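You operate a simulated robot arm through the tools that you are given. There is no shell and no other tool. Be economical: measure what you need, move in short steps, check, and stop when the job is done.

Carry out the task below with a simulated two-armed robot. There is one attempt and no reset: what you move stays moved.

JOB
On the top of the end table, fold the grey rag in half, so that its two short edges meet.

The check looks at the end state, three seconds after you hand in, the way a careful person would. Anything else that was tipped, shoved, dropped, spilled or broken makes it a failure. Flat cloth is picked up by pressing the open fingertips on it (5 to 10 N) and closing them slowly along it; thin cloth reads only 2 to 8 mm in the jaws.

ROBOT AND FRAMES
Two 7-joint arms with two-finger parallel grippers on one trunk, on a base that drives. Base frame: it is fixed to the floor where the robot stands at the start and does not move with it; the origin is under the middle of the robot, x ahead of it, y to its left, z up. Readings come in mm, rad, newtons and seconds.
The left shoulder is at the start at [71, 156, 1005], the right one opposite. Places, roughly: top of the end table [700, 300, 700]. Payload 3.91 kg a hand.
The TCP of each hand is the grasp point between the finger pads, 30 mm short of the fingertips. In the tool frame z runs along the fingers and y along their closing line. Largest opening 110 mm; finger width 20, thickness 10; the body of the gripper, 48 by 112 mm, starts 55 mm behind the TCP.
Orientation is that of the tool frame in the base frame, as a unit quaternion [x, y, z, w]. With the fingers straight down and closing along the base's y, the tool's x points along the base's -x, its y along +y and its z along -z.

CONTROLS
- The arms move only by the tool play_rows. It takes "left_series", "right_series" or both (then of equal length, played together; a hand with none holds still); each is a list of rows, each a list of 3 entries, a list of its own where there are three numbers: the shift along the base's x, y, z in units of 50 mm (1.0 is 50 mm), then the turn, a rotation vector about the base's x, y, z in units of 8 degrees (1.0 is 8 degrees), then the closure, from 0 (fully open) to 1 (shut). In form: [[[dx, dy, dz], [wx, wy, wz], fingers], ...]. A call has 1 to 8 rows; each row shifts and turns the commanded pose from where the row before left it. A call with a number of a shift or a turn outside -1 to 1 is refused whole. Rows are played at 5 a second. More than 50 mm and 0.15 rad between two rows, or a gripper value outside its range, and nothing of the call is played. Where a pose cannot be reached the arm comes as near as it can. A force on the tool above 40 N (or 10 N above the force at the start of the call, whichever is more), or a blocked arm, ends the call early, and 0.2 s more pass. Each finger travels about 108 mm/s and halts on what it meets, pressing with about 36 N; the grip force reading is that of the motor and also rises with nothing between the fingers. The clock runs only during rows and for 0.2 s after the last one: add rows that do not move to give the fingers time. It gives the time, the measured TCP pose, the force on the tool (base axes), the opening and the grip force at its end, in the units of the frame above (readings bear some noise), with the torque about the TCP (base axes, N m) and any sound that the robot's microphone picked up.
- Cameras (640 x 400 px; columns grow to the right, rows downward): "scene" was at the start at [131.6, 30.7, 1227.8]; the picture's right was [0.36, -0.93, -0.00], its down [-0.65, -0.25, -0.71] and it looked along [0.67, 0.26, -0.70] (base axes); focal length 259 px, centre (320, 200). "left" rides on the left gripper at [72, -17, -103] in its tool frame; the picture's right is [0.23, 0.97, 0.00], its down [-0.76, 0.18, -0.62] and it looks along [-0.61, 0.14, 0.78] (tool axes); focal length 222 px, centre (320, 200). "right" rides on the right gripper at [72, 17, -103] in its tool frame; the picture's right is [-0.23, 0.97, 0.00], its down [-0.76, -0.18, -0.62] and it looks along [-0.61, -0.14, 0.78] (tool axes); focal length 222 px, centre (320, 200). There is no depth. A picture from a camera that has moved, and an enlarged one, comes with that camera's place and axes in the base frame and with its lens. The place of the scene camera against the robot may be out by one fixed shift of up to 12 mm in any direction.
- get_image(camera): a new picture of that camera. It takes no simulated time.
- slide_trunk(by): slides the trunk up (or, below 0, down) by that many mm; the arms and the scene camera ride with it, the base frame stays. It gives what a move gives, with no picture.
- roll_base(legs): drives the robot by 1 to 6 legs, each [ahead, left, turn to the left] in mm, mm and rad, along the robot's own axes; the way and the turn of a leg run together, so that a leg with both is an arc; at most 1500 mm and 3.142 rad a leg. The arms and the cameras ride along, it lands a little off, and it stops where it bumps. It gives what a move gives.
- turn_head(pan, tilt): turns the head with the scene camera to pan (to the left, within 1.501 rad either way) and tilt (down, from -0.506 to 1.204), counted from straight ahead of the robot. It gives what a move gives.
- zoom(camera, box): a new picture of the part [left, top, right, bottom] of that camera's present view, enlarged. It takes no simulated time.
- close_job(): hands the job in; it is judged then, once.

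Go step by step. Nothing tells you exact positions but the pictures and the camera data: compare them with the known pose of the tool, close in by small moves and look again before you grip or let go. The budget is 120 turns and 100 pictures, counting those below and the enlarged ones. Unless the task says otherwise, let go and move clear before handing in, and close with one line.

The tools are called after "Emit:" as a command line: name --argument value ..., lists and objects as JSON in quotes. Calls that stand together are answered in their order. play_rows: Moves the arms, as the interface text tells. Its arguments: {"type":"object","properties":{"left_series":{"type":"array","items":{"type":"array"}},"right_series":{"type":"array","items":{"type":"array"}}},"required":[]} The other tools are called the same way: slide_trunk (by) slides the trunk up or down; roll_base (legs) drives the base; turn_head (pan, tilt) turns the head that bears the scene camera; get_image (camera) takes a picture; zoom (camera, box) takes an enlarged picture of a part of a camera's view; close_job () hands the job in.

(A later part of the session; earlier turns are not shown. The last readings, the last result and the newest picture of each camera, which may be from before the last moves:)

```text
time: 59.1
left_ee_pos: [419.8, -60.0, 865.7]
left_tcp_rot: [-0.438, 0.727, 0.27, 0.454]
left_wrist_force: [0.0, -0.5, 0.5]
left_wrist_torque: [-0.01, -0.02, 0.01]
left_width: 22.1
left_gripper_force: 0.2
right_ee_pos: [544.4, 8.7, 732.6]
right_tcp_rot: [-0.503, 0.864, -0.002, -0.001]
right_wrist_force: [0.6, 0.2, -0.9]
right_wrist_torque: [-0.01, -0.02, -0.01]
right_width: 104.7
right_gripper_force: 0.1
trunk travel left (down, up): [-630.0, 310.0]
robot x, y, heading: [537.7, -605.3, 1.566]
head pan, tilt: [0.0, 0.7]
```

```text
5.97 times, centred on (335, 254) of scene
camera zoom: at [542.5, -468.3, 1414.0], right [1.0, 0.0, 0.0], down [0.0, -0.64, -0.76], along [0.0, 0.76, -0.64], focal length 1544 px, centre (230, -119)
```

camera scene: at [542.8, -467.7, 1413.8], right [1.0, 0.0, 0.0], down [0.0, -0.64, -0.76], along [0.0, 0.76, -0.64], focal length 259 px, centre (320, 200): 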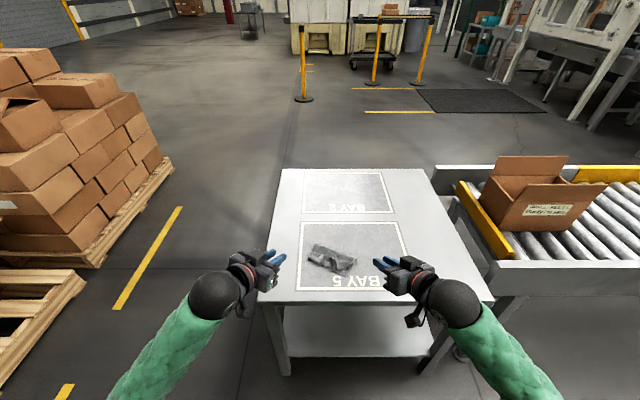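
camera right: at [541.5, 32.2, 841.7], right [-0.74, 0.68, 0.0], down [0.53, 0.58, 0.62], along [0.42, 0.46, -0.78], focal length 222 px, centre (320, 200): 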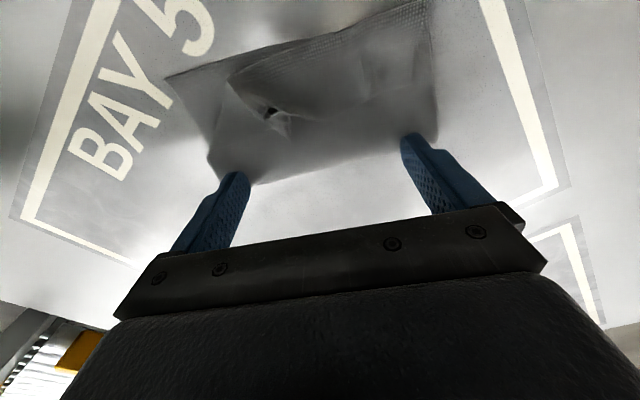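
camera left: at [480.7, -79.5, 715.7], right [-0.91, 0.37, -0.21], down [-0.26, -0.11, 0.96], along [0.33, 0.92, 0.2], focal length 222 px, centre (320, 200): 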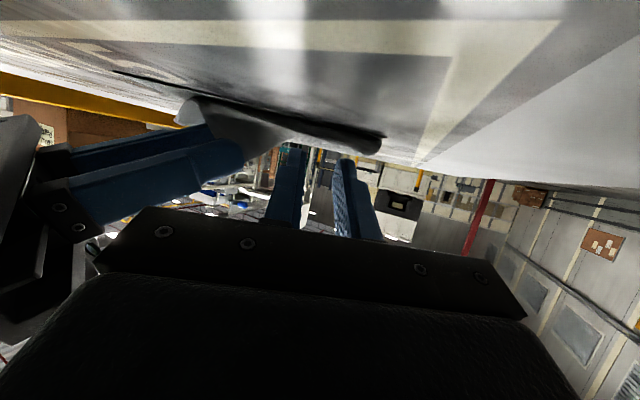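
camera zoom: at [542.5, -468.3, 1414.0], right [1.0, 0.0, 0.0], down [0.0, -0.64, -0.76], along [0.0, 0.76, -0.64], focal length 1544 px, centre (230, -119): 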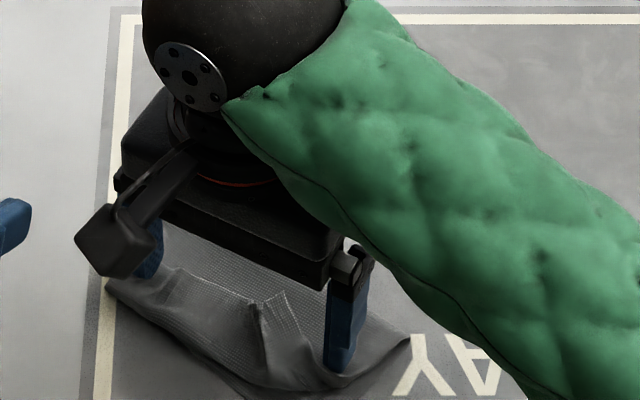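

The whole rag slid along toward me instead, so it needs to be held. The right fingertips now sit on the strip by the fold, so I'll press there and drag the rag back away from the table edge.

Emit:
play_rows --right_series '[[[0.02, 0.04, -0.05], [0, 0, 0], 0.05], [[0, 0, -0.03], [0, 0, 0], 0.05], [[0, 0, 0], [0, 0, 0], 0.05]]'

```text
time: 59.9
left_ee_pos: [420.4, -60.9, 866.9]
left_tcp_rot: [-0.439, 0.727, 0.27, 0.453]
left_wrist_force: [-0.1, -0.3, 0.0]
left_wrist_torque: [0.02, 0.03, -0.03]
left_width: 22.0
left_gripper_force: 0.0
right_ee_pos: [547.4, 10.4, 728.3]
right_tcp_rot: [-0.504, 0.864, 0.0, 0.0]
right_wrist_force: [0.2, -2.2, 9.3]
right_wrist_torque: [0.18, 0.48, 0.09]
right_width: 104.1
right_gripper_force: 0.0
trunk travel left (down, up): [-630.0, 310.0]
robot x, y, heading: [536.7, -602.5, 1.559]
head pan, tilt: [0.0, 0.7]
```

Emit:
play_rows --right_series '[[[0, 0, -0.015], [0, 0, 0], 0.05], [[0, 0, 0], [0, 0, 0], 0.05]]'

```text
time: 60.5
left_ee_pos: [419.3, -59.6, 867.6]
left_tcp_rot: [-0.438, 0.727, 0.271, 0.453]
left_wrist_force: [0.5, 0.0, 0.2]
left_wrist_torque: [-0.01, 0.01, -0.01]
left_width: 22.0
left_gripper_force: 0.0
right_ee_pos: [546.4, 9.2, 728.9]
right_tcp_rot: [-0.505, 0.863, 0.0, 0.001]
right_wrist_force: [-1.5, -1.5, 15.6]
right_wrist_torque: [0.37, 0.87, 0.12]
right_width: 104.8
right_gripper_force: 0.4
trunk travel left (down, up): [-630.0, 310.0]
robot x, y, heading: [536.4, -606.5, 1.566]
head pan, tilt: [0.0, 0.7]
```

Emit:
play_rows --right_series '[[[0, 0, 0], [0.06, 0.1, 0], 0.05], [[0, 0, 0], [0, 0, 0], 0.05]]'

```text
time: 61.1
left_ee_pos: [419.7, -60.7, 867.6]
left_tcp_rot: [-0.438, 0.727, 0.27, 0.454]
left_wrist_force: [-0.6, 0.3, -0.1]
left_wrist_torque: [0.02, 0.0, -0.02]
left_width: 22.0
left_gripper_force: 0.0
right_ee_pos: [546.6, 10.2, 729.6]
right_tcp_rot: [-0.504, 0.864, 0.008, -0.004]
right_wrist_force: [-1.2, -2.8, 20.7]
right_wrist_torque: [-0.65, -0.92, -0.1]
right_width: 104.6
right_gripper_force: 0.6
trunk travel left (down, up): [-630.0, 310.0]
robot x, y, heading: [538.0, -605.6, 1.569]
head pan, tilt: [0.0, 0.7]
```

Emit:
play_rows --right_series '[[[0, 0, 0.01], [-0.025, -0.045, 0], 0.05], [[0, 0, 0], [0, 0, 0], 0.05]]'

```text
time: 61.7
left_ee_pos: [420.8, -60.1, 867.6]
left_tcp_rot: [-0.438, 0.727, 0.271, 0.454]
left_wrist_force: [0.1, -0.1, -0.1]
left_wrist_torque: [-0.01, 0.01, 0.04]
left_width: 21.9
left_gripper_force: 0.0
right_ee_pos: [545.6, 10.5, 729.5]
right_tcp_rot: [-0.505, 0.863, 0.004, -0.002]
right_wrist_force: [-0.8, -1.1, 17.5]
right_wrist_torque: [0.05, 0.22, -0.06]
right_width: 104.6
right_gripper_force: 0.4
trunk travel left (down, up): [-630.0, 310.0]
robot x, y, heading: [535.5, -604.2, 1.572]
head pan, tilt: [0.0, 0.7]
```

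Balanced at about 9 N per finger. Now I'll drag the rag away from the edge and turn it to lie square to me at the same time.

Emit:
play_rows --right_series '[[[0.04, 0.2, 0], [0, 0, 0], 0.05], [[0.04, 0.22, 0], [0, 0, 0.5], 0.05], [[0.03, 0.24, 0], [0, 0, 0.7], 0.05], [[0, 0.24, 0], [0, 0, 0.7], 0.05], [[0, 0.24, 0], [0, 0, 0.7], 0.05], [[0, 0.24, 0], [0, 0, 0.7], 0.05], [[0, 0.24, 0], [0, 0, 0.7], 0.05], [[0, 0, 0], [0, 0, 0], 0.05]]'

Emit:
get_image --camera "right"

Emit:
zoom --camera "scene" --box '[280, 200, 400, 290]'

```text
time: 63.5
left_ee_pos: [420.0, -60.3, 866.5]
left_tcp_rot: [-0.438, 0.728, 0.27, 0.453]
left_wrist_force: [-0.6, 0.6, -0.6]
left_wrist_torque: [0.01, 0.0, 0.01]
left_width: 21.9
left_gripper_force: 0.1
right_ee_pos: [551.2, 91.8, 728.6]
right_tcp_rot: [0.723, -0.691, -0.002, 0.002]
right_wrist_force: [-0.1, -2.0, 15.9]
right_wrist_torque: [-0.12, 0.3, 0.01]
right_width: 104.6
right_gripper_force: 0.2
trunk travel left (down, up): [-630.0, 310.0]
robot x, y, heading: [537.7, -603.7, 1.571]
head pan, tilt: [0.0, 0.7]
```

```text
42 pictures are left
camera right: at [537.8, 17.5, 830.9], right [-0.98, 0.18, 0.01], down [0.15, 0.77, 0.62], along [0.11, 0.61, -0.78], focal length 222 px, centre (320, 200)
```

right: 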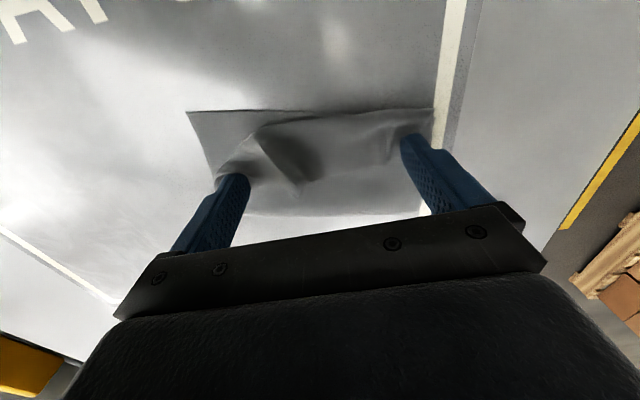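

```text
4.44 times, centred on (340, 245) of scene
camera zoom: at [542.6, -469.5, 1414.2], right [1.0, 0.0, 0.0], down [0.0, -0.64, -0.77], along [0.0, 0.77, -0.64], focal length 1149 px, centre (231, 0)
```

zoom: 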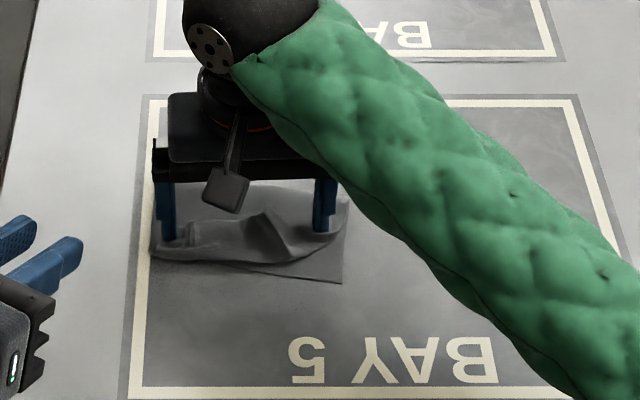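

The rag followed perfectly and now lies nearly square: C≈(478,67), B≈(622,43), fold at y≈128. I'll re-press the right fingers nearer the fold, so the flap is free and the rag is held while the left hand rakes.

Emit:
play_rows --right_series '[[[0, 0, 0.2], [0, 0, 0], 0.05], [[0, 0.15, 0.04], [0, 0, 0], 0.05], [[0, 0.13, -0.04], [0, 0, 0], 0.05], [[0, 0, -0.17], [0, 0, 0], 0.05], [[0, 0, -0.03], [0, 0, 0], 0.05], [[0, 0, 0], [0, 0, 0], 0.05]]' --left_series '[[[0.3, 0.2, 0], [-0.875, 0, 0], 0.9], [[0.3, 0.2, 0], [-0.875, 0, 0], 1], [[0.3, 0, -0.3], [0, 0, 0], 1], [[0.3, 0, -0.4], [0, 0, 0], 1], [[0.3, 0, -0.4], [0, 0, 0], 1], [[0, 0, 0], [0, 0, 0], 1]]'

Emit:
get_image --camera "right"

Emit:
zoom --camera "scene" --box '[280, 200, 400, 290]'

```text
time: 64.9
left_ee_pos: [497.7, -39.4, 809.3]
left_tcp_rot: [-0.49, 0.755, 0.179, 0.396]
left_wrist_force: [0.2, -0.1, -0.6]
left_wrist_torque: [0.01, 0.03, -0.01]
left_width: 0.0
left_gripper_force: 36.0
right_ee_pos: [551.2, 105.3, 729.6]
right_tcp_rot: [0.723, -0.691, -0.002, 0.003]
right_wrist_force: [-0.3, 1.2, 5.2]
right_wrist_torque: [0.02, 0.1, 0.01]
right_width: 104.5
right_gripper_force: 0.3
trunk travel left (down, up): [-630.0, 310.0]
robot x, y, heading: [539.8, -601.6, 1.567]
head pan, tilt: [0.0, 0.7]
```

```text
40 pictures are left
camera right: at [538.7, 30.7, 831.1], right [-0.98, 0.18, 0.01], down [0.15, 0.77, 0.62], along [0.11, 0.61, -0.78], focal length 222 px, centre (320, 200)
```

right: 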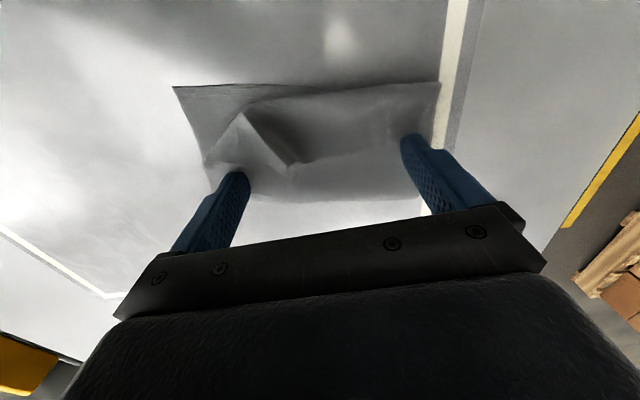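

```text
4.44 times, centred on (340, 245) of scene
camera zoom: at [542.4, -468.6, 1414.1], right [1.0, 0.0, 0.0], down [0.0, -0.64, -0.76], along [0.0, 0.76, -0.64], focal length 1149 px, centre (231, 0)
```

zoom: 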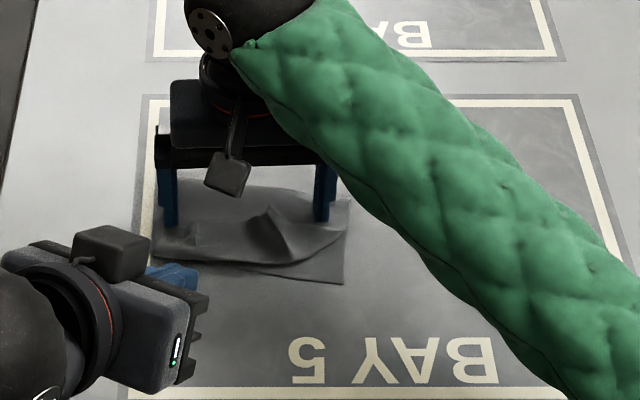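

The right hand holds the fold. A pitched left finger would only press the flap down, so I'll change the setup. The right hand (closed, leaning out) holds the strip on the right, while the left comes upright behind the flap on the left.

Emit:
play_rows --right_series '[[[0, 0, 0.4], [0, 0, 0], 0.4], [[0.4, 0.05, 0.2], [0, 0.78, 0], 0.8], [[0.4, 0.05, 0], [0, 0.78, 0], 1], [[0.4, 0.03, 0], [0, 0.78, 0], 1], [[0.03, 0, 0], [0, 0.78, 0], 1], [[0, 0, -0.25], [0, 0, 0], 1], [[0, 0, -0.15], [0, 0, 0], 1], [[0, 0, 0], [0, 0, 0], 1]]' --left_series '[[[0, 0, 0], [-0.98, 0, 0], 1], [[0, 0, 0], [-0.98, 0, 0], 1], [[0.06, 0.5, 0], [-0.98, 0, 0], 1], [[0.06, 0.5, 0], [-0.98, 0, 0], 1], [[0.06, 0.5, 0], [-0.98, 0, 0], 1], [[0.06, 0.5, 0], [-0.98, 0, 0], 1], [[0.06, 0.5, 0], [0, 0, 0], 1], [[0.06, 0.5, 0], [0, 0, 0], 1]]'

Emit:
get_image --camera "left"

Emit:
zoom --camera "scene" --box '[280, 200, 400, 290]'

```text
time: 66.7
left_ee_pos: [515.5, 107.9, 809.7]
left_tcp_rot: [-0.607, 0.764, -0.137, 0.168]
left_wrist_force: [0.1, -0.4, 0.8]
left_wrist_torque: [0.0, 0.01, 0.01]
left_width: 0.1
left_gripper_force: 35.9
right_ee_pos: [612.0, 113.4, 737.9]
right_tcp_rot: [0.705, -0.674, -0.158, 0.153]
right_wrist_force: [0.0, 0.4, 0.2]
right_wrist_torque: [-0.02, 0.0, -0.01]
right_width: 0.1
right_gripper_force: 35.8
trunk travel left (down, up): [-630.0, 310.0]
robot x, y, heading: [536.7, -606.0, 1.565]
head pan, tilt: [0.0, 0.7]
```

```text
38 pictures are left
camera left: at [472.0, 36.1, 904.5], right [-0.91, 0.0, -0.42], down [-0.26, 0.79, 0.56], along [0.33, 0.62, -0.71], focal length 222 px, centre (320, 200)
```

left: 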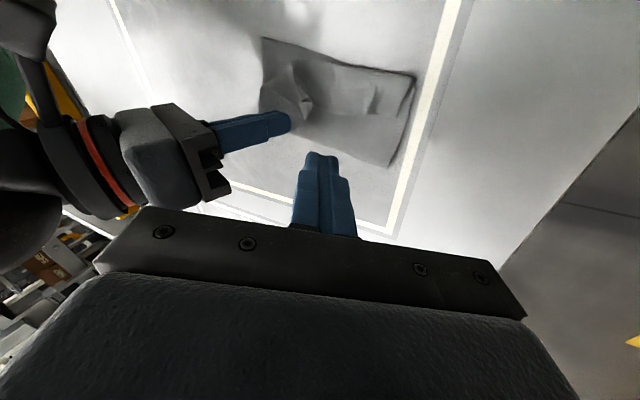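

```text
4.44 times, centred on (340, 245) of scene
camera zoom: at [543.0, -467.5, 1413.9], right [1.0, 0.0, 0.0], down [0.0, -0.64, -0.76], along [0.0, 0.76, -0.64], focal length 1149 px, centre (231, 0)
```

zoom: 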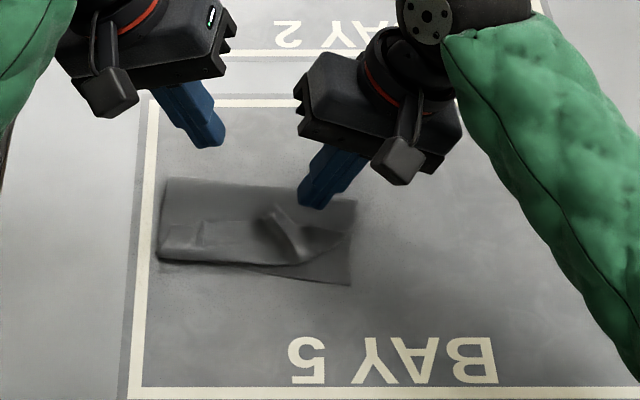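

I can see the rag well. Right hand down to press, left hand down behind the flap edge.

Emit:
play_rows --right_series '[[[0, 0, -0.1], [0, 0, 0], 1], [[0, 0, -0.05], [0, 0, 0], 1], [[0, 0, 0], [0, 0, 0], 1]]' --left_series '[[[0.1, 0.04, -0.5], [0, 0, 0], 1], [[0.1, 0.04, -0.5], [0, 0, 0], 1], [[0, 0, -0.3], [0, 0, 0], 1]]'

Emit:
zoom --camera "left" --box '[200, 20, 440, 170]'

```text
time: 67.5
left_ee_pos: [525.1, 113.9, 744.0]
left_tcp_rot: [-0.609, 0.763, -0.137, 0.168]
left_wrist_force: [-0.1, -0.4, -0.2]
left_wrist_torque: [0.03, -0.04, -0.02]
left_width: 0.1
left_gripper_force: 35.3
right_ee_pos: [611.3, 112.9, 729.9]
right_tcp_rot: [0.706, -0.673, -0.159, 0.152]
right_wrist_force: [-0.2, -0.4, -0.4]
right_wrist_torque: [-0.03, 0.02, -0.01]
right_width: 0.0
right_gripper_force: 36.1
trunk travel left (down, up): [-630.0, 310.0]
robot x, y, heading: [536.8, -605.1, 1.563]
head pan, tilt: [0.0, 0.7]
```

```text
2.67 times, centred on (320, 95) of left
camera zoom: at [482.4, 41.6, 838.3], right [-0.91, 0.0, -0.42], down [-0.26, 0.79, 0.56], along [0.33, 0.62, -0.71], focal length 592 px, centre (320, 480)
```

zoom: 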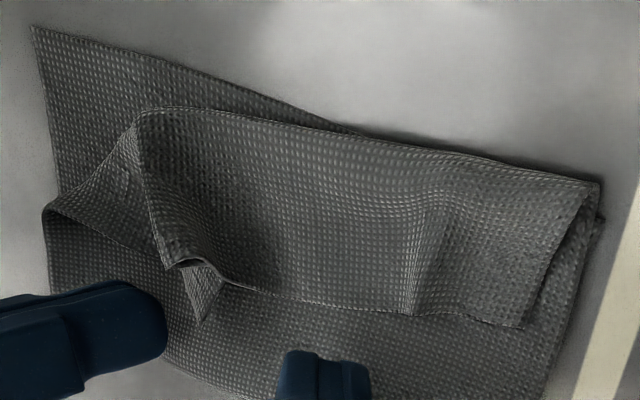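

The view is clear: the flap's free edge lies just in front of my left finger. I'll press down with the right and lower the left.

Emit:
play_rows --right_series '[[[0, 0, -0.04], [0, 0, 0], 1], [[0, 0, -0.02], [0, 0, 0], 1], [[0, 0, 0], [0, 0, 0], 1]]' --left_series '[[[0, 0, -0.1], [0, 0, 0], 1], [[0, 0, -0.1], [0, 0, 0], 1], [[0, 0, 0], [0, 0, 0], 1]]'

```text
time: 68.3
left_ee_pos: [524.7, 113.5, 734.7]
left_tcp_rot: [-0.609, 0.763, -0.136, 0.168]
left_wrist_force: [-0.8, -1.5, -0.3]
left_wrist_torque: [0.03, -0.01, 0.01]
left_width: 0.0
left_gripper_force: 36.2
right_ee_pos: [612.1, 110.0, 728.3]
right_tcp_rot: [0.705, -0.674, -0.159, 0.151]
right_wrist_force: [1.2, 1.0, 10.6]
right_wrist_torque: [0.0, 0.03, 0.02]
right_width: 0.4
right_gripper_force: 36.6
trunk travel left (down, up): [-630.0, 310.0]
robot x, y, heading: [538.4, -603.0, 1.571]
head pan, tilt: [0.0, 0.7]
```

The right hand holds with 10 N. Now the left sweep toward me.

Emit:
play_rows --left_series '[[[0, -0.05, -0.05], [0, 0, 0], 1], [[0, -0.2, 0], [0, 0, 0], 1], [[0, -0.2, 0], [0, 0, 0], 1], [[0, -0.2, 0], [0, 0, 0], 1], [[0, -0.2, 0.02], [0, 0, 0], 1]]'

Emit:
zoom --camera "left" --box '[200, 20, 440, 170]'

Emit:
zoom --camera "scene" --box '[290, 220, 380, 287]'

```text
time: 69.5
left_ee_pos: [522.7, 70.0, 734.9]
left_tcp_rot: [-0.608, 0.764, -0.136, 0.167]
left_wrist_force: [-0.1, 0.0, 0.4]
left_wrist_torque: [-0.05, 0.01, 0.03]
left_width: 0.0
left_gripper_force: 36.0
right_ee_pos: [612.6, 111.4, 729.3]
right_tcp_rot: [0.706, -0.674, -0.16, 0.152]
right_wrist_force: [0.8, 2.8, 18.9]
right_wrist_torque: [0.03, 0.06, -0.01]
right_width: 0.4
right_gripper_force: 36.0
trunk travel left (down, up): [-630.0, 310.0]
robot x, y, heading: [537.5, -604.5, 1.564]
head pan, tilt: [0.0, 0.7]
```

```text
2.67 times, centred on (320, 95) of left
camera zoom: at [481.3, -2.1, 829.1], right [-0.91, 0.0, -0.42], down [-0.26, 0.78, 0.56], along [0.33, 0.62, -0.71], focal length 592 px, centre (320, 480)
```

zoom: 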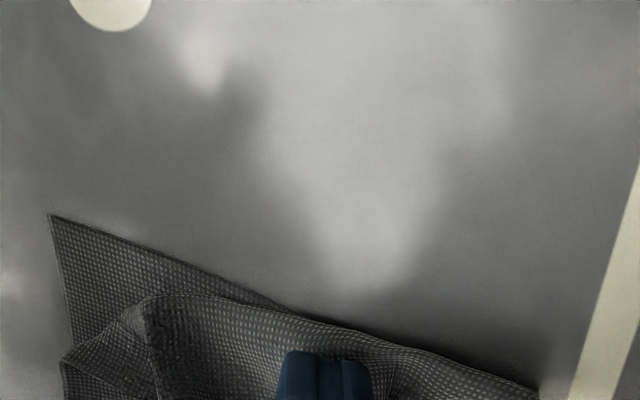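

```text
5.97 times, centred on (335, 254) of scene
camera zoom: at [542.6, -469.3, 1414.2], right [1.0, 0.0, 0.0], down [0.0, -0.64, -0.77], along [0.0, 0.77, -0.64], focal length 1544 px, centre (230, -119)
```

zoom: 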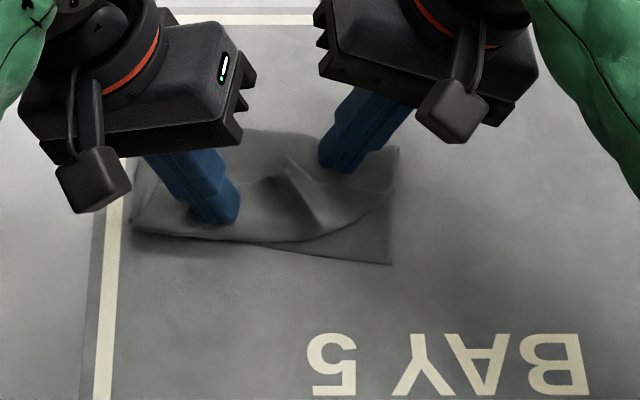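

The left finger slid over the flap without turning it. I'll instead pinch the standing peak of the flap with the right hand and pull it over, while the left hand takes over holding the fold strip on the left.

Emit:
play_rows --left_series '[[[0, 0, 0.3], [0, 0, 0], 1], [[-0.2, 0.25, 0], [0, -0.62, 0], 1], [[-0.2, 0.3, 0], [0, -0.62, 0], 1], [[-0.2, 0.29, -0.1], [0, 0, 0], 1], [[0, 0, -0.2], [0, 0, 0], 1], [[0, 0, -0.06], [0, 0, 0], 1], [[0, 0, -0.04], [0, 0, 0], 1], [[0, 0, 0], [0, 0, 0], 1]]' --right_series '[[[0, 0, 0.3], [0, 0, 0], 1], [[0, 0, 0.5], [0, -0.7, 0], 1], [[-0.3, -0.1, 0.2], [0, -0.7, 0], 0.9], [[-0.3, -0.1, 0], [0, -0.7, 0], 0.8], [[-0.22, -0.1, 0], [0, 0, 0], 0.64], [[0, -0.06, 0], [0, 0, 0], 0.64], [[0, 0, 0], [0, 0, 0], 0.64], [[0, 0, 0], [0, 0, 0], 0.64]]'

Emit:
zoom --camera "right" --box '[140, 0, 500, 225]'

Emit:
zoom --camera "scene" --box '[290, 220, 380, 287]'

```text
time: 71.3
left_ee_pos: [493.3, 112.9, 729.4]
left_tcp_rot: [-0.594, 0.747, -0.188, 0.233]
left_wrist_force: [0.7, 0.7, -0.1]
left_wrist_torque: [0.0, 0.0, 0.0]
left_width: 0.1
left_gripper_force: 35.7
right_ee_pos: [571.2, 93.2, 777.4]
right_tcp_rot: [0.721, -0.689, -0.053, 0.052]
right_wrist_force: [0.2, -0.3, 0.3]
right_wrist_torque: [-0.01, 0.01, -0.01]
right_width: 39.6
right_gripper_force: 0.0
trunk travel left (down, up): [-630.0, 310.0]
robot x, y, heading: [539.3, -605.9, 1.562]
head pan, tilt: [0.0, 0.7]
```

```text
1.78 times, centred on (320, 112) of right
camera zoom: at [573.6, 20.2, 881.5], right [-0.97, 0.18, 0.15], down [0.23, 0.77, 0.59], along [0.0, 0.61, -0.79], focal length 395 px, centre (320, 356)
```

zoom: 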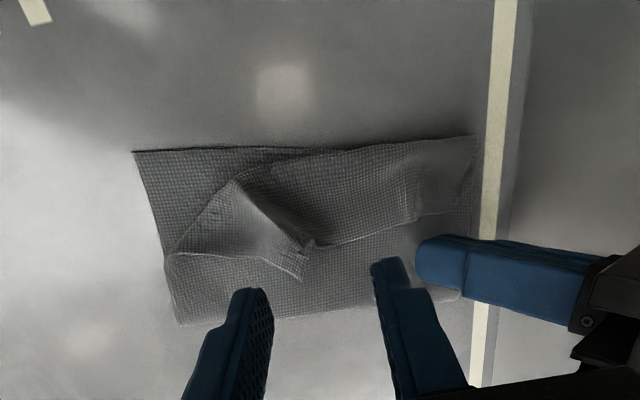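

```text
5.97 times, centred on (335, 254) of scene
camera zoom: at [542.6, -468.0, 1414.0], right [1.0, 0.0, 0.0], down [0.0, -0.64, -0.76], along [0.0, 0.76, -0.64], focal length 1544 px, centre (230, -119)
```

zoom: 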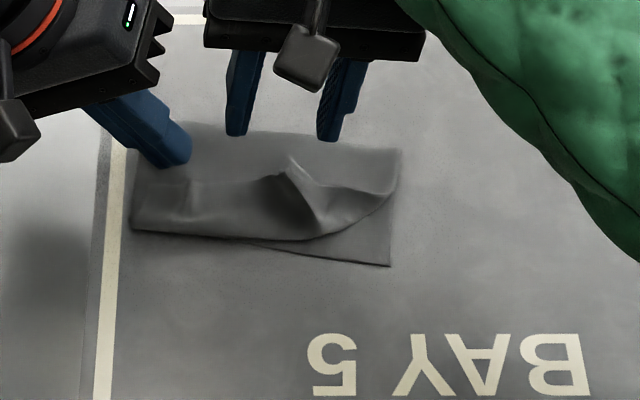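

Peak at about (567,87), some 15–20 mm high. I'll straddle it with the right hand and press with the left.

Emit:
play_rows --left_series '[[[0, 0, -0.03], [0, 0, 0], 1], [[0, 0, -0.02], [0, 0, 0], 1], [[0, 0, 0], [0, 0, 0], 1], [[0, 0, 0], [0, 0, 0], 1]]' --right_series '[[[0.05, -0.2, -0.3], [0, 0, 0], 0.64], [[0, 0, -0.3], [0, 0, 0], 0.64], [[0, 0, -0.2], [0, 0, 0], 0.64], [[0, 0, 0], [0, 0, 0], 0.64]]'

Emit:
zoom --camera "right" --box '[140, 0, 500, 225]'

```text
time: 72.3
left_ee_pos: [493.6, 112.2, 728.9]
left_tcp_rot: [-0.594, 0.747, -0.189, 0.233]
left_wrist_force: [-2.0, -0.3, 15.6]
left_wrist_torque: [-0.11, -0.09, -0.02]
left_width: 0.0
left_gripper_force: 35.8
right_ee_pos: [574.6, 84.6, 738.1]
right_tcp_rot: [0.721, -0.689, -0.054, 0.052]
right_wrist_force: [-0.1, 0.0, 0.4]
right_wrist_torque: [-0.02, -0.05, -0.03]
right_width: 39.5
right_gripper_force: 0.0
trunk travel left (down, up): [-630.0, 310.0]
robot x, y, heading: [540.4, -605.4, 1.569]
head pan, tilt: [0.0, 0.7]
```

```text
1.78 times, centred on (320, 112) of right
camera zoom: at [576.8, 9.6, 841.8], right [-0.97, 0.18, 0.15], down [0.23, 0.77, 0.59], along [0.0, 0.61, -0.79], focal length 395 px, centre (320, 356)
```

zoom: 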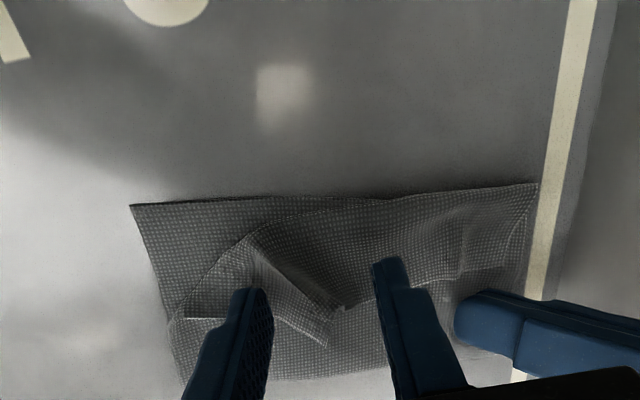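

Emit:
play_rows --right_series '[[[0, 0, -0.08], [0, 0, 0], 0.68], [[0, 0, 0], [0, 0, 0], 0.76], [[0, 0, 0], [0, 0, 0], 0.84], [[0, 0, 0], [0, 0, 0], 0.92], [[0, 0, 0], [0, 0, 0], 1], [[0, 0, 0], [0, 0, 0], 1]]'

Emit:
zoom --camera "right" --box '[140, 0, 500, 225]'

```text
time: 73.7
left_ee_pos: [492.9, 113.1, 728.5]
left_tcp_rot: [-0.593, 0.747, -0.189, 0.233]
left_wrist_force: [-3.0, 1.8, 22.9]
left_wrist_torque: [-0.05, -0.11, -0.02]
left_width: 0.0
left_gripper_force: 36.4
right_ee_pos: [575.4, 84.0, 734.6]
right_tcp_rot: [0.721, -0.689, -0.055, 0.052]
right_wrist_force: [0.2, 0.0, 0.1]
right_wrist_torque: [0.01, 0.01, -0.02]
right_width: 2.5
right_gripper_force: 35.8
trunk travel left (down, up): [-630.0, 310.0]
robot x, y, heading: [536.8, -606.2, 1.567]
head pan, tilt: [0.0, 0.7]
```

```text
1.78 times, centred on (320, 112) of right
camera zoom: at [576.7, 9.1, 838.1], right [-0.97, 0.18, 0.15], down [0.23, 0.77, 0.59], along [0.0, 0.61, -0.79], focal length 395 px, centre (320, 356)
```

zoom: 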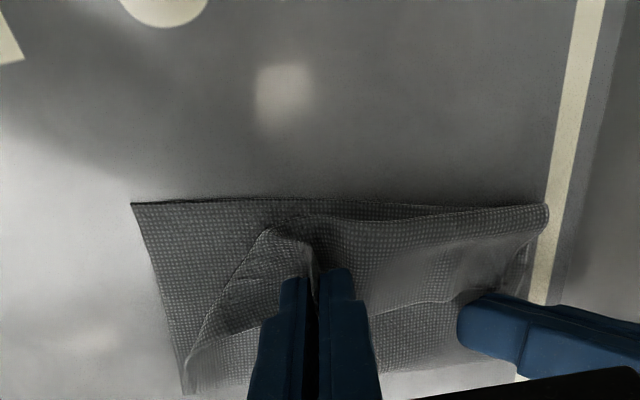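

Gripped (2.5 mm). While the left hand holds the fold, I'll lift this edge, pitch the hand and carry it over toward me to unroll the flap.

Emit:
play_rows --left_series '[[[0, 0, 0.01], [0, 0, 0], 1], [[0, 0, 0], [0, 0, 0], 1], [[0, 0, 0], [0, 0, 0], 1], [[0, 0, 0], [0, 0, 0], 1], [[0, 0, 0], [0, 0, 0], 1], [[0, 0, 0], [0, 0, 0], 1], [[0, 0, 0], [0, 0, 0], 1]]' --right_series '[[[0, -0.2, 0.3], [0.95, 0, 0], 1], [[0, -0.28, 0.3], [0.95, 0, 0], 1], [[0, -0.28, 0.2], [0.95, 0, 0], 1], [[0, -0.28, 0], [0.95, 0, 0], 1], [[0, -0.28, -0.2], [0.95, 0, 0], 1], [[0, -0.28, -0.3], [0.95, 0, 0], 1], [[0, -0.28, -0.3], [0.95, 0, 0], 1]]'

Emit:
zoom --camera "scene" --box '[280, 210, 400, 300]'

Emit:
get_image --camera "left"

```text
time: 75.3
left_ee_pos: [493.6, 110.8, 728.2]
left_tcp_rot: [-0.593, 0.747, -0.188, 0.233]
left_wrist_force: [-2.5, -1.8, 22.8]
left_wrist_torque: [-0.15, -0.18, 0.01]
left_width: 0.0
left_gripper_force: 36.3
right_ee_pos: [573.8, -12.9, 735.4]
right_tcp_rot: [0.667, -0.591, -0.358, -0.278]
right_wrist_force: [0.6, 1.3, -0.2]
right_wrist_torque: [0.05, 0.03, 0.0]
right_width: 2.5
right_gripper_force: 36.1
trunk travel left (down, up): [-630.0, 310.0]
robot x, y, heading: [537.2, -604.6, 1.572]
head pan, tilt: [0.0, 0.7]
```

```text
4.44 times, centred on (340, 255) of scene
camera zoom: at [542.7, -470.0, 1414.3], right [1.0, 0.0, 0.0], down [0.0, -0.64, -0.77], along [0.0, 0.77, -0.64], focal length 1149 px, centre (231, -44)
```

zoom: 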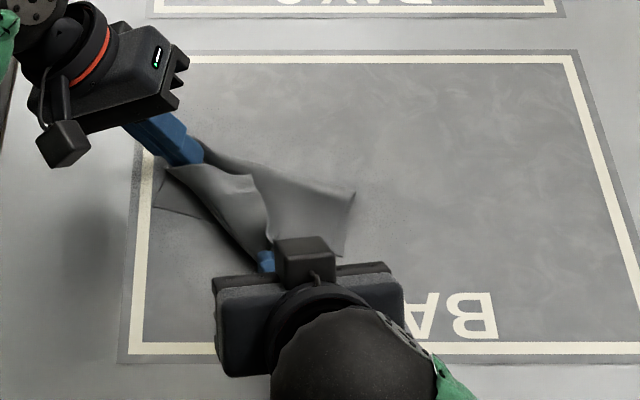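

```text
28 pictures are left
camera left: at [435.4, 39.7, 813.7], right [-0.82, 0.0, -0.57], down [-0.36, 0.78, 0.51], along [0.45, 0.62, -0.64], focal length 222 px, centre (320, 200)
```

left: 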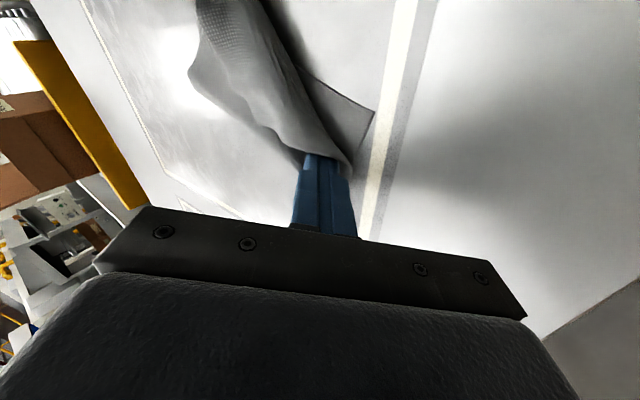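

The edge came over, but the left hold made the upper layer pull diagonally. I'll release the left hold, raise the gripped edge back above the fold so the lower layer can settle longer, then look.

Emit:
play_rows --left_series '[[[0, 0, 0.3], [0, 0, 0], 1], [[-0.4, 0, 0.6], [0, 0, 0], 1], [[-0.5, 0, 0.5], [0, 0, 0], 1], [[-0.5, 0, 0], [0, 0, 0], 1], [[0, 0, 0], [0, 0, 0], 1], [[0, 0, 0], [0, 0, 0], 1], [[0, 0, 0], [0, 0, 0], 1]]' --right_series '[[[0, 0.1, 0.2], [0, 0, 0], 1], [[0, 0.3, 0.35], [-0.5, 0, 0], 1], [[0, 0.4, 0.35], [-0.5, 0, 0], 1], [[0, 0.4, 0.3], [-0.5, 0, 0], 1], [[0, 0.4, 0.2], [-0.5, 0, 0], 1], [[0, 0.4, 0.1], [-0.5, 0, 0], 1], [[0, 0, 0], [0, 0, 0], 1]]'

Emit:
zoom --camera "scene" --box '[280, 190, 400, 280]'

Emit:
get_image --camera "left"

```text
time: 76.9
left_ee_pos: [424.8, 114.1, 797.3]
left_tcp_rot: [-0.594, 0.747, -0.188, 0.233]
left_wrist_force: [-0.2, -1.0, -0.9]
left_wrist_torque: [0.01, -0.02, 0.0]
left_width: 0.0
left_gripper_force: 35.8
right_ee_pos: [573.8, 88.9, 809.8]
right_tcp_rot: [0.706, -0.645, -0.248, -0.156]
right_wrist_force: [0.2, 0.1, 0.2]
right_wrist_torque: [0.02, 0.01, 0.0]
right_width: 2.4
right_gripper_force: 36.0
trunk travel left (down, up): [-630.0, 310.0]
robot x, y, heading: [540.4, -603.3, 1.574]
head pan, tilt: [0.0, 0.7]
```

```text
4.44 times, centred on (340, 235) of scene
camera zoom: at [542.9, -468.5, 1414.1], right [1.0, 0.0, 0.0], down [0.0, -0.64, -0.76], along [0.0, 0.76, -0.64], focal length 1149 px, centre (231, 44)
```

zoom: 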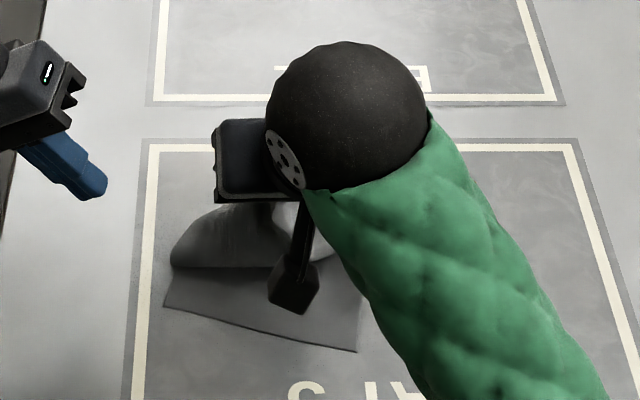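

```text
26 pictures are left
camera left: at [365.9, 40.2, 881.7], right [-0.82, 0.0, -0.57], down [-0.36, 0.78, 0.51], along [0.45, 0.62, -0.65], focal length 222 px, centre (320, 200)
```

left: 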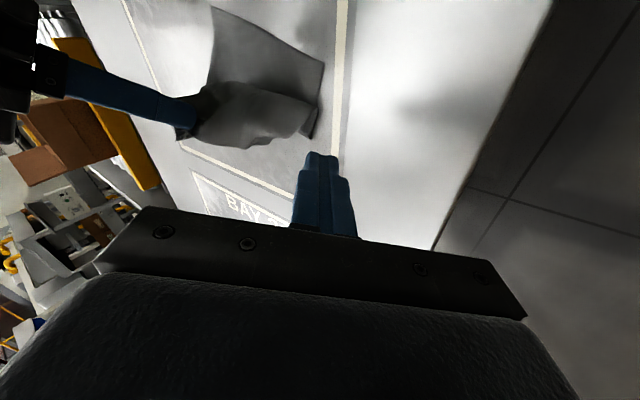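

The cloth hangs cleanly from the right hand now. I'll swing the edge to above the proper fold line and bring it down in a taut arc onto the near edge (C≈(487,61), B≈(631,20)).

Emit:
play_rows --right_series '[[[0.5, 0.2, 0], [0, 0, 0], 1], [[0.54, 0.22, 0], [0, 0, 0], 1], [[0, 0, 0], [0, 0, 0], 1], [[0, 0, 0], [0, 0, 0], 1]]'

Emit:
play_rows --right_series '[[[-0.1, -0.39, -0.12], [0.5, 0, 0], 1], [[-0.1, -0.39, -0.17], [0.5, 0, 0], 1], [[-0.1, -0.39, -0.21], [0.5, 0, 0], 1], [[-0.06, -0.25, -0.33], [0.6, 0, 0], 1], [[-0.06, -0.25, -0.35], [0.6, 0, 0], 1], [[-0.04, -0.16, -0.4], [0.6, 0, 0], 1], [[0, 0, 0], [0, 0, 0], 1]]'

Emit:
zoom --camera "scene" --box '[280, 200, 400, 290]'

Emit:
get_image --camera "left"

```text
time: 77.9
left_ee_pos: [422.9, 113.2, 796.1]
left_tcp_rot: [-0.594, 0.747, -0.189, 0.233]
left_wrist_force: [-0.1, 0.6, 0.2]
left_wrist_torque: [0.02, 0.05, 0.02]
left_width: 0.1
left_gripper_force: 35.7
right_ee_pos: [626.6, 109.6, 809.1]
right_tcp_rot: [0.706, -0.645, -0.248, -0.156]
right_wrist_force: [0.0, 0.0, -0.5]
right_wrist_torque: [-0.02, 0.05, -0.02]
right_width: 2.2
right_gripper_force: 36.4
trunk travel left (down, up): [-630.0, 310.0]
robot x, y, heading: [536.8, -600.3, 1.567]
head pan, tilt: [0.0, 0.7]
```

```text
time: 79.5
left_ee_pos: [425.4, 113.5, 796.5]
left_tcp_rot: [-0.594, 0.746, -0.188, 0.233]
left_wrist_force: [0.1, 0.0, -0.4]
left_wrist_torque: [0.01, -0.01, 0.01]
left_width: 0.0
left_gripper_force: 36.0
right_ee_pos: [603.4, 18.8, 730.6]
right_tcp_rot: [0.652, -0.57, -0.391, -0.313]
right_wrist_force: [0.1, -0.2, -0.2]
right_wrist_torque: [-0.04, 0.05, 0.0]
right_width: 2.6
right_gripper_force: 36.0
trunk travel left (down, up): [-630.0, 310.0]
robot x, y, heading: [537.8, -600.5, 1.564]
head pan, tilt: [0.0, 0.7]
```

```text
4.44 times, centred on (340, 245) of scene
camera zoom: at [542.6, -468.0, 1414.0], right [1.0, 0.0, 0.0], down [0.0, -0.64, -0.76], along [0.0, 0.76, -0.64], focal length 1149 px, centre (231, 0)
```

zoom: 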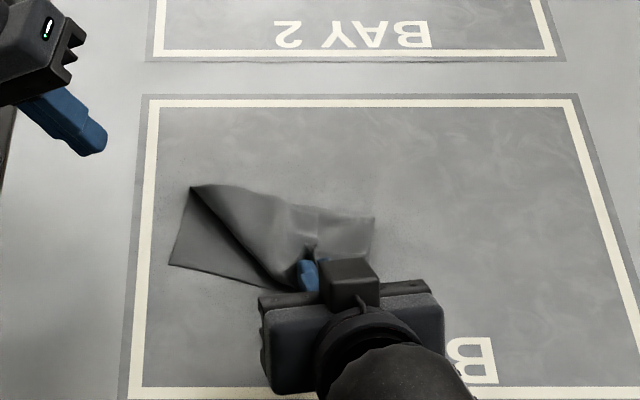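

```text
24 pictures are left
camera left: at [365.8, 40.6, 881.4], right [-0.82, 0.0, -0.57], down [-0.36, 0.78, 0.51], along [0.45, 0.62, -0.65], focal length 222 px, centre (320, 200)
```

left: 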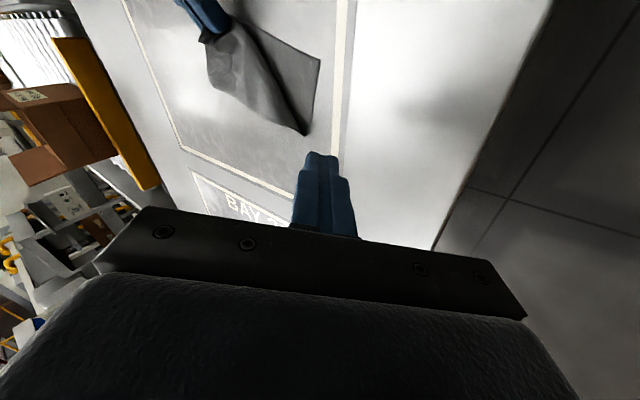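

The right side now lies correctly; corner D stayed behind at the fold's left end (≈(505,136)). Keeping the right pinch, I'll bring the left hand upright above D and look closely.

Emit:
play_rows --left_series '[[[0.3, 0.1, 0], [0, 0.876, 0], 0.9], [[0.3, 0.1, 0], [0, 0.876, 0], 0.85], [[0.3, 0.1, 0], [0, 0.876, 0], 0.8], [[0.3, 0.08, -0.1], [0, 0.876, 0], 0.78], [[0.3, 0, -0.2], [0, 0.876, 0], 0.78], [[0, 0, -0.2], [0, 0, 0], 0.78]]'

Emit:
zoom --camera "left" --box '[160, 0, 480, 200]'

```text
time: 80.9
left_ee_pos: [499.7, 131.8, 772.8]
left_tcp_rot: [-0.623, 0.782, 0.0, -0.003]
left_wrist_force: [0.1, 0.3, 1.2]
left_wrist_torque: [0.03, 0.02, -0.01]
left_width: 24.2
left_gripper_force: 0.1
right_ee_pos: [604.6, 19.0, 731.1]
right_tcp_rot: [0.651, -0.571, -0.389, -0.313]
right_wrist_force: [-0.8, -0.1, 0.7]
right_wrist_torque: [-0.04, 0.05, -0.03]
right_width: 2.7
right_gripper_force: 35.6
trunk travel left (down, up): [-630.0, 310.0]
robot x, y, heading: [537.6, -604.7, 1.566]
head pan, tilt: [0.0, 0.7]
```

```text
2.00 times, centred on (320, 100) of left
camera zoom: at [500.2, 59.3, 876.6], right [-1.0, 0.0, 0.0], down [0.0, 0.78, 0.62], along [-0.01, 0.62, -0.78], focal length 444 px, centre (320, 400)
```

zoom: 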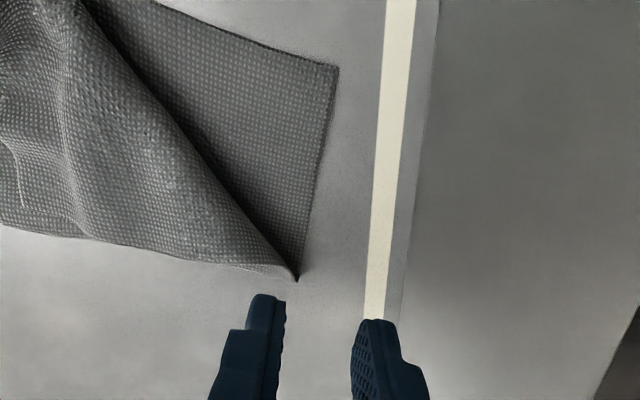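

The diagonal is actually the rag's left long side pulled across toward the right pinch, so the cloth is just skewed. I'll release the right hand, back it off and look at the whole shape.

Emit:
play_rows --right_series '[[[0, 0, -0.06], [0, 0, 0], 1], [[0, 0, 0], [0, 0, 0], 0.93], [[0, 0, 0], [0, 0, 0], 0.86], [[0, 0, 0], [0, 0, 0], 0.8], [[0.05, -0.4, 0.25], [0, 0, 0], 0.8], [[0.2, -0.6, 0.5], [0, 0, 0], 0.8], [[0.5, -0.3, 0.6], [0, 0, 0], 0.8], [[0.6, 0, 0.6], [0, 0, 0], 0.8]]' --left_series '[[[0, 0, 0], [0, 0, 0], 0.78], [[0, 0, 0], [0, 0, 0], 0.78], [[0, 0, 0], [0, 0, 0], 0.78], [[-0.5, 0, 0.3], [0, 0, 0], 0.78], [[-0.6, 0, 0.3], [0, 0, 0], 0.78], [[-0.6, 0, 0.3], [0, 0, 0], 0.78], [[0, 0, 0], [0, 0, 0], 0.78], [[0, 0, 0], [0, 0, 0], 0.78]]'

Emit:
zoom --camera "scene" --box '[300, 225, 380, 285]'

```text
time: 82.7
left_ee_pos: [412.8, 132.7, 818.3]
left_tcp_rot: [-0.624, 0.782, -0.001, -0.003]
left_wrist_force: [0.5, 0.4, -1.2]
left_wrist_torque: [0.03, 0.0, -0.01]
left_width: 24.4
left_gripper_force: 0.2
right_ee_pos: [669.5, -45.1, 822.9]
right_tcp_rot: [0.652, -0.571, -0.389, -0.313]
right_wrist_force: [0.1, -0.9, -0.9]
right_wrist_torque: [-0.03, -0.03, -0.01]
right_width: 22.3
right_gripper_force: 0.0
trunk travel left (down, up): [-630.0, 310.0]
robot x, y, heading: [537.0, -604.1, 1.57]
head pan, tilt: [0.0, 0.7]
```

```text
6.67 times, centred on (340, 255) of scene
camera zoom: at [542.5, -468.3, 1414.0], right [1.0, 0.0, 0.0], down [0.0, -0.64, -0.76], along [0.0, 0.76, -0.64], focal length 1724 px, centre (187, -167)
```

zoom: 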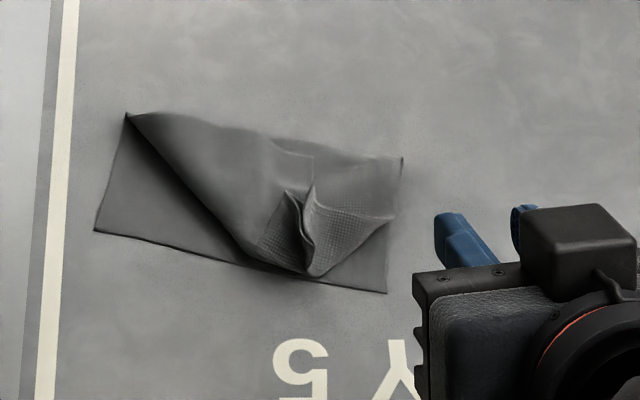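

The upper layer is skewed with its edge bunched near the right, so I'll open the rag fully again and refold cleanly. The right hand goes upright and pinches the standing bunch.

Emit:
play_rows --right_series '[[[-0.17, 0.28, 0], [-0.94, 0, 0], 0.6], [[-0.17, 0.28, 0], [-0.94, 0, 0], 0.5], [[-0.17, 0.28, 0], [-0.94, 0, 0], 0.5], [[-0.17, 0.28, 0], [-0.94, 0, 0], 0.5], [[-0.17, 0.28, -0.15], [-0.94, 0, 0], 0.5], [[-0.17, 0.28, -0.2], [-0.94, 0, 0], 0.5], [[-0.17, 0.28, -0.2], [-0.94, 0, 0], 0.5], [[-0.15, 0.26, -0.3], [-0.94, 0, 0], 0.5]]'

Emit:
zoom --camera "right" --box '[140, 0, 500, 225]'

```text
time: 84.5
left_ee_pos: [413.9, 132.3, 817.9]
left_tcp_rot: [-0.624, 0.782, -0.002, -0.004]
left_wrist_force: [-0.1, -0.6, 0.4]
left_wrist_torque: [-0.04, -0.01, -0.01]
left_width: 24.4
left_gripper_force: 0.1
right_ee_pos: [606.3, 67.6, 779.0]
right_tcp_rot: [0.72, -0.69, -0.049, 0.057]
right_wrist_force: [-0.5, 1.0, 0.1]
right_wrist_torque: [-0.02, 0.02, 0.01]
right_width: 54.9
right_gripper_force: 0.1
trunk travel left (down, up): [-630.0, 310.0]
robot x, y, heading: [535.5, -603.4, 1.569]
head pan, tilt: [0.0, 0.7]
```

```text
1.78 times, centred on (320, 112) of right
camera zoom: at [607.7, -5.3, 883.9], right [-0.97, 0.19, 0.14], down [0.24, 0.78, 0.58], along [0.0, 0.6, -0.8], focal length 395 px, centre (320, 356)
```

zoom: 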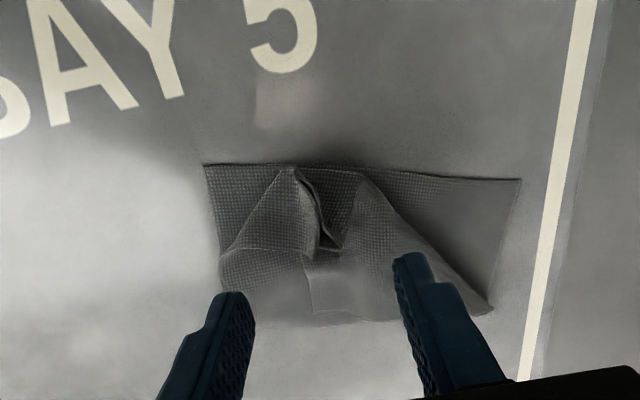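

I'll straddle the ridge (≈(592,58)) and pinch it.

Emit:
play_rows --right_series '[[[-0.2, -0.2, -0.4], [0, 0, 0], 0.55], [[0, 0, -0.4], [0, 0, 0], 0.55], [[0, 0, -0.08], [0, 0, 0], 0.65], [[0, 0, 0], [0, 0, 0], 0.75], [[0, 0, 0], [0, 0, 0], 0.85], [[0, 0, 0], [0, 0, 0], 0.95], [[0, 0, 0], [0, 0, 0], 1], [[0, 0, 0], [0, 0, 0], 1]]'

Emit:
zoom --camera "right" --box '[140, 0, 500, 225]'

```text
time: 86.3
left_ee_pos: [413.2, 133.8, 817.6]
left_tcp_rot: [-0.624, 0.782, -0.001, -0.002]
left_wrist_force: [0.3, 0.2, 0.6]
left_wrist_torque: [0.0, -0.04, 0.02]
left_width: 24.0
left_gripper_force: 0.1
right_ee_pos: [596.0, 56.8, 737.4]
right_tcp_rot: [0.721, -0.689, -0.05, 0.056]
right_wrist_force: [0.7, 0.0, -0.2]
right_wrist_torque: [0.0, 0.01, -0.01]
right_width: 3.6
right_gripper_force: 35.5
trunk travel left (down, up): [-630.0, 310.0]
robot x, y, heading: [537.6, -602.4, 1.566]
head pan, tilt: [0.0, 0.7]
```

```text
1.78 times, centred on (320, 112) of right
camera zoom: at [596.6, -16.9, 841.2], right [-0.97, 0.18, 0.14], down [0.23, 0.78, 0.59], along [0.0, 0.6, -0.8], focal length 395 px, centre (320, 356)
```

zoom: 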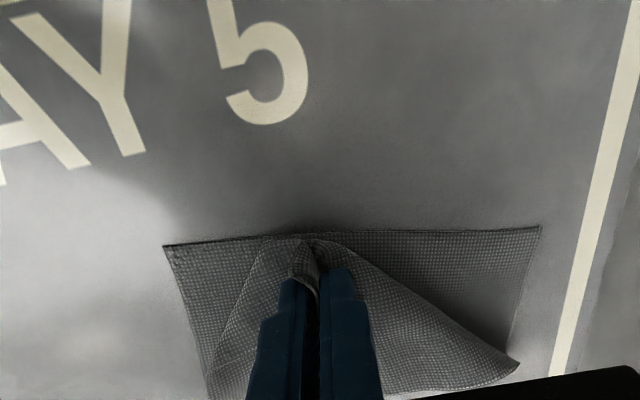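

Gripped (3.6 mm). I'll lift and carry it back over the fold to the far side.

Emit:
play_rows --right_series '[[[0, 0.1, 0.5], [0, 0, 0], 1], [[0.1, 0.4, 0.5], [0, 0, 0], 1], [[0.15, 0.6, 0.2], [0, 0, 0], 1], [[0.15, 0.6, 0], [0, 0, 0], 1], [[0.15, 0.6, -0.1], [0, 0, 0], 1], [[0.15, 0.5, -0.4], [0, 0, 0], 1], [[0.15, 0.35, -0.5], [0, 0, 0], 1], [[0, 0, 0], [0, 0, 0], 1]]'

Emit:
zoom --camera "scene" --box '[280, 180, 420, 285]'

```text
time: 88.1
left_ee_pos: [413.9, 131.4, 819.3]
left_tcp_rot: [-0.623, 0.782, -0.001, -0.002]
left_wrist_force: [-0.4, 0.4, 1.2]
left_wrist_torque: [-0.02, -0.05, -0.01]
left_width: 24.2
left_gripper_force: 0.2
right_ee_pos: [635.7, 210.2, 748.9]
right_tcp_rot: [0.721, -0.689, -0.051, 0.055]
right_wrist_force: [0.0, 0.1, -0.3]
right_wrist_torque: [0.01, 0.02, 0.01]
right_width: 3.3
right_gripper_force: 35.6
trunk travel left (down, up): [-630.0, 310.0]
robot x, y, heading: [537.9, -603.6, 1.567]
head pan, tilt: [0.0, 0.7]
```

```text
3.81 times, centred on (350, 232) of scene
camera zoom: at [542.6, -468.3, 1414.0], right [1.0, 0.0, 0.0], down [0.0, -0.64, -0.76], along [0.0, 0.76, -0.64], focal length 985 px, centre (206, 76)
```

zoom: 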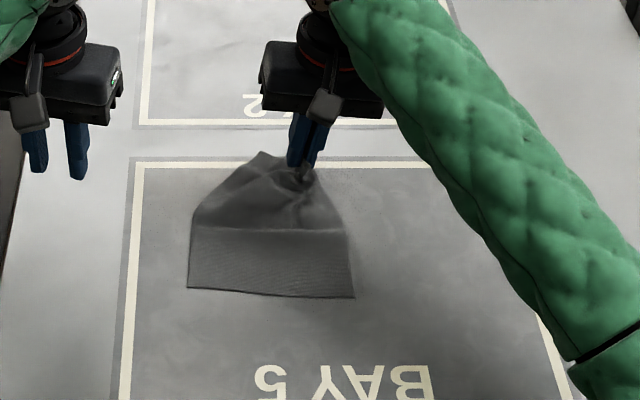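

The rag is opened out again. I'll lower, release and lift away to see it flat.

Emit:
play_rows --right_series '[[[0, 0.1, -0.24], [0, 0, 0], 1], [[0, 0, 0], [0, 0, 0], 0.85], [[0, 0, 0], [0, 0, 0], 0.7], [[0, 0, 0], [0, 0, 0], 0.6], [[0, 0, 0.5], [0, 0, 0], 0.6], [[0.3, 0, 0.8], [0, 0, 0], 0.6], [[0.6, -0.2, 0.7], [0, 0, 0], 0.6], [[0.8, -0.4, 0.3], [0, 0, 0], 0.6]]'

Emit:
zoom --camera "scene" --box '[290, 195, 390, 270]'

```text
time: 89.9
left_ee_pos: [412.4, 132.3, 819.1]
left_tcp_rot: [-0.624, 0.782, 0.0, -0.003]
left_wrist_force: [0.4, 0.1, -0.4]
left_wrist_torque: [0.0, 0.01, 0.0]
left_width: 24.1
left_gripper_force: 0.0
right_ee_pos: [718.2, 185.9, 851.0]
right_tcp_rot: [0.721, -0.689, -0.051, 0.057]
right_wrist_force: [0.1, 0.0, 0.4]
right_wrist_torque: [0.01, -0.02, 0.02]
right_width: 43.7
right_gripper_force: 0.0
trunk travel left (down, up): [-630.0, 310.0]
robot x, y, heading: [535.5, -603.9, 1.572]
head pan, tilt: [0.0, 0.7]
```

```text
5.33 times, centred on (340, 232) of scene
camera zoom: at [543.7, -468.7, 1414.1], right [1.0, 0.0, 0.0], down [0.0, -0.64, -0.76], along [0.0, 0.76, -0.64], focal length 1379 px, centre (213, 27)
```

zoom: 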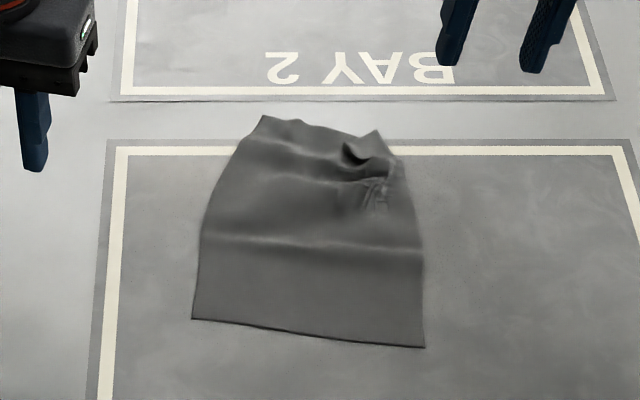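

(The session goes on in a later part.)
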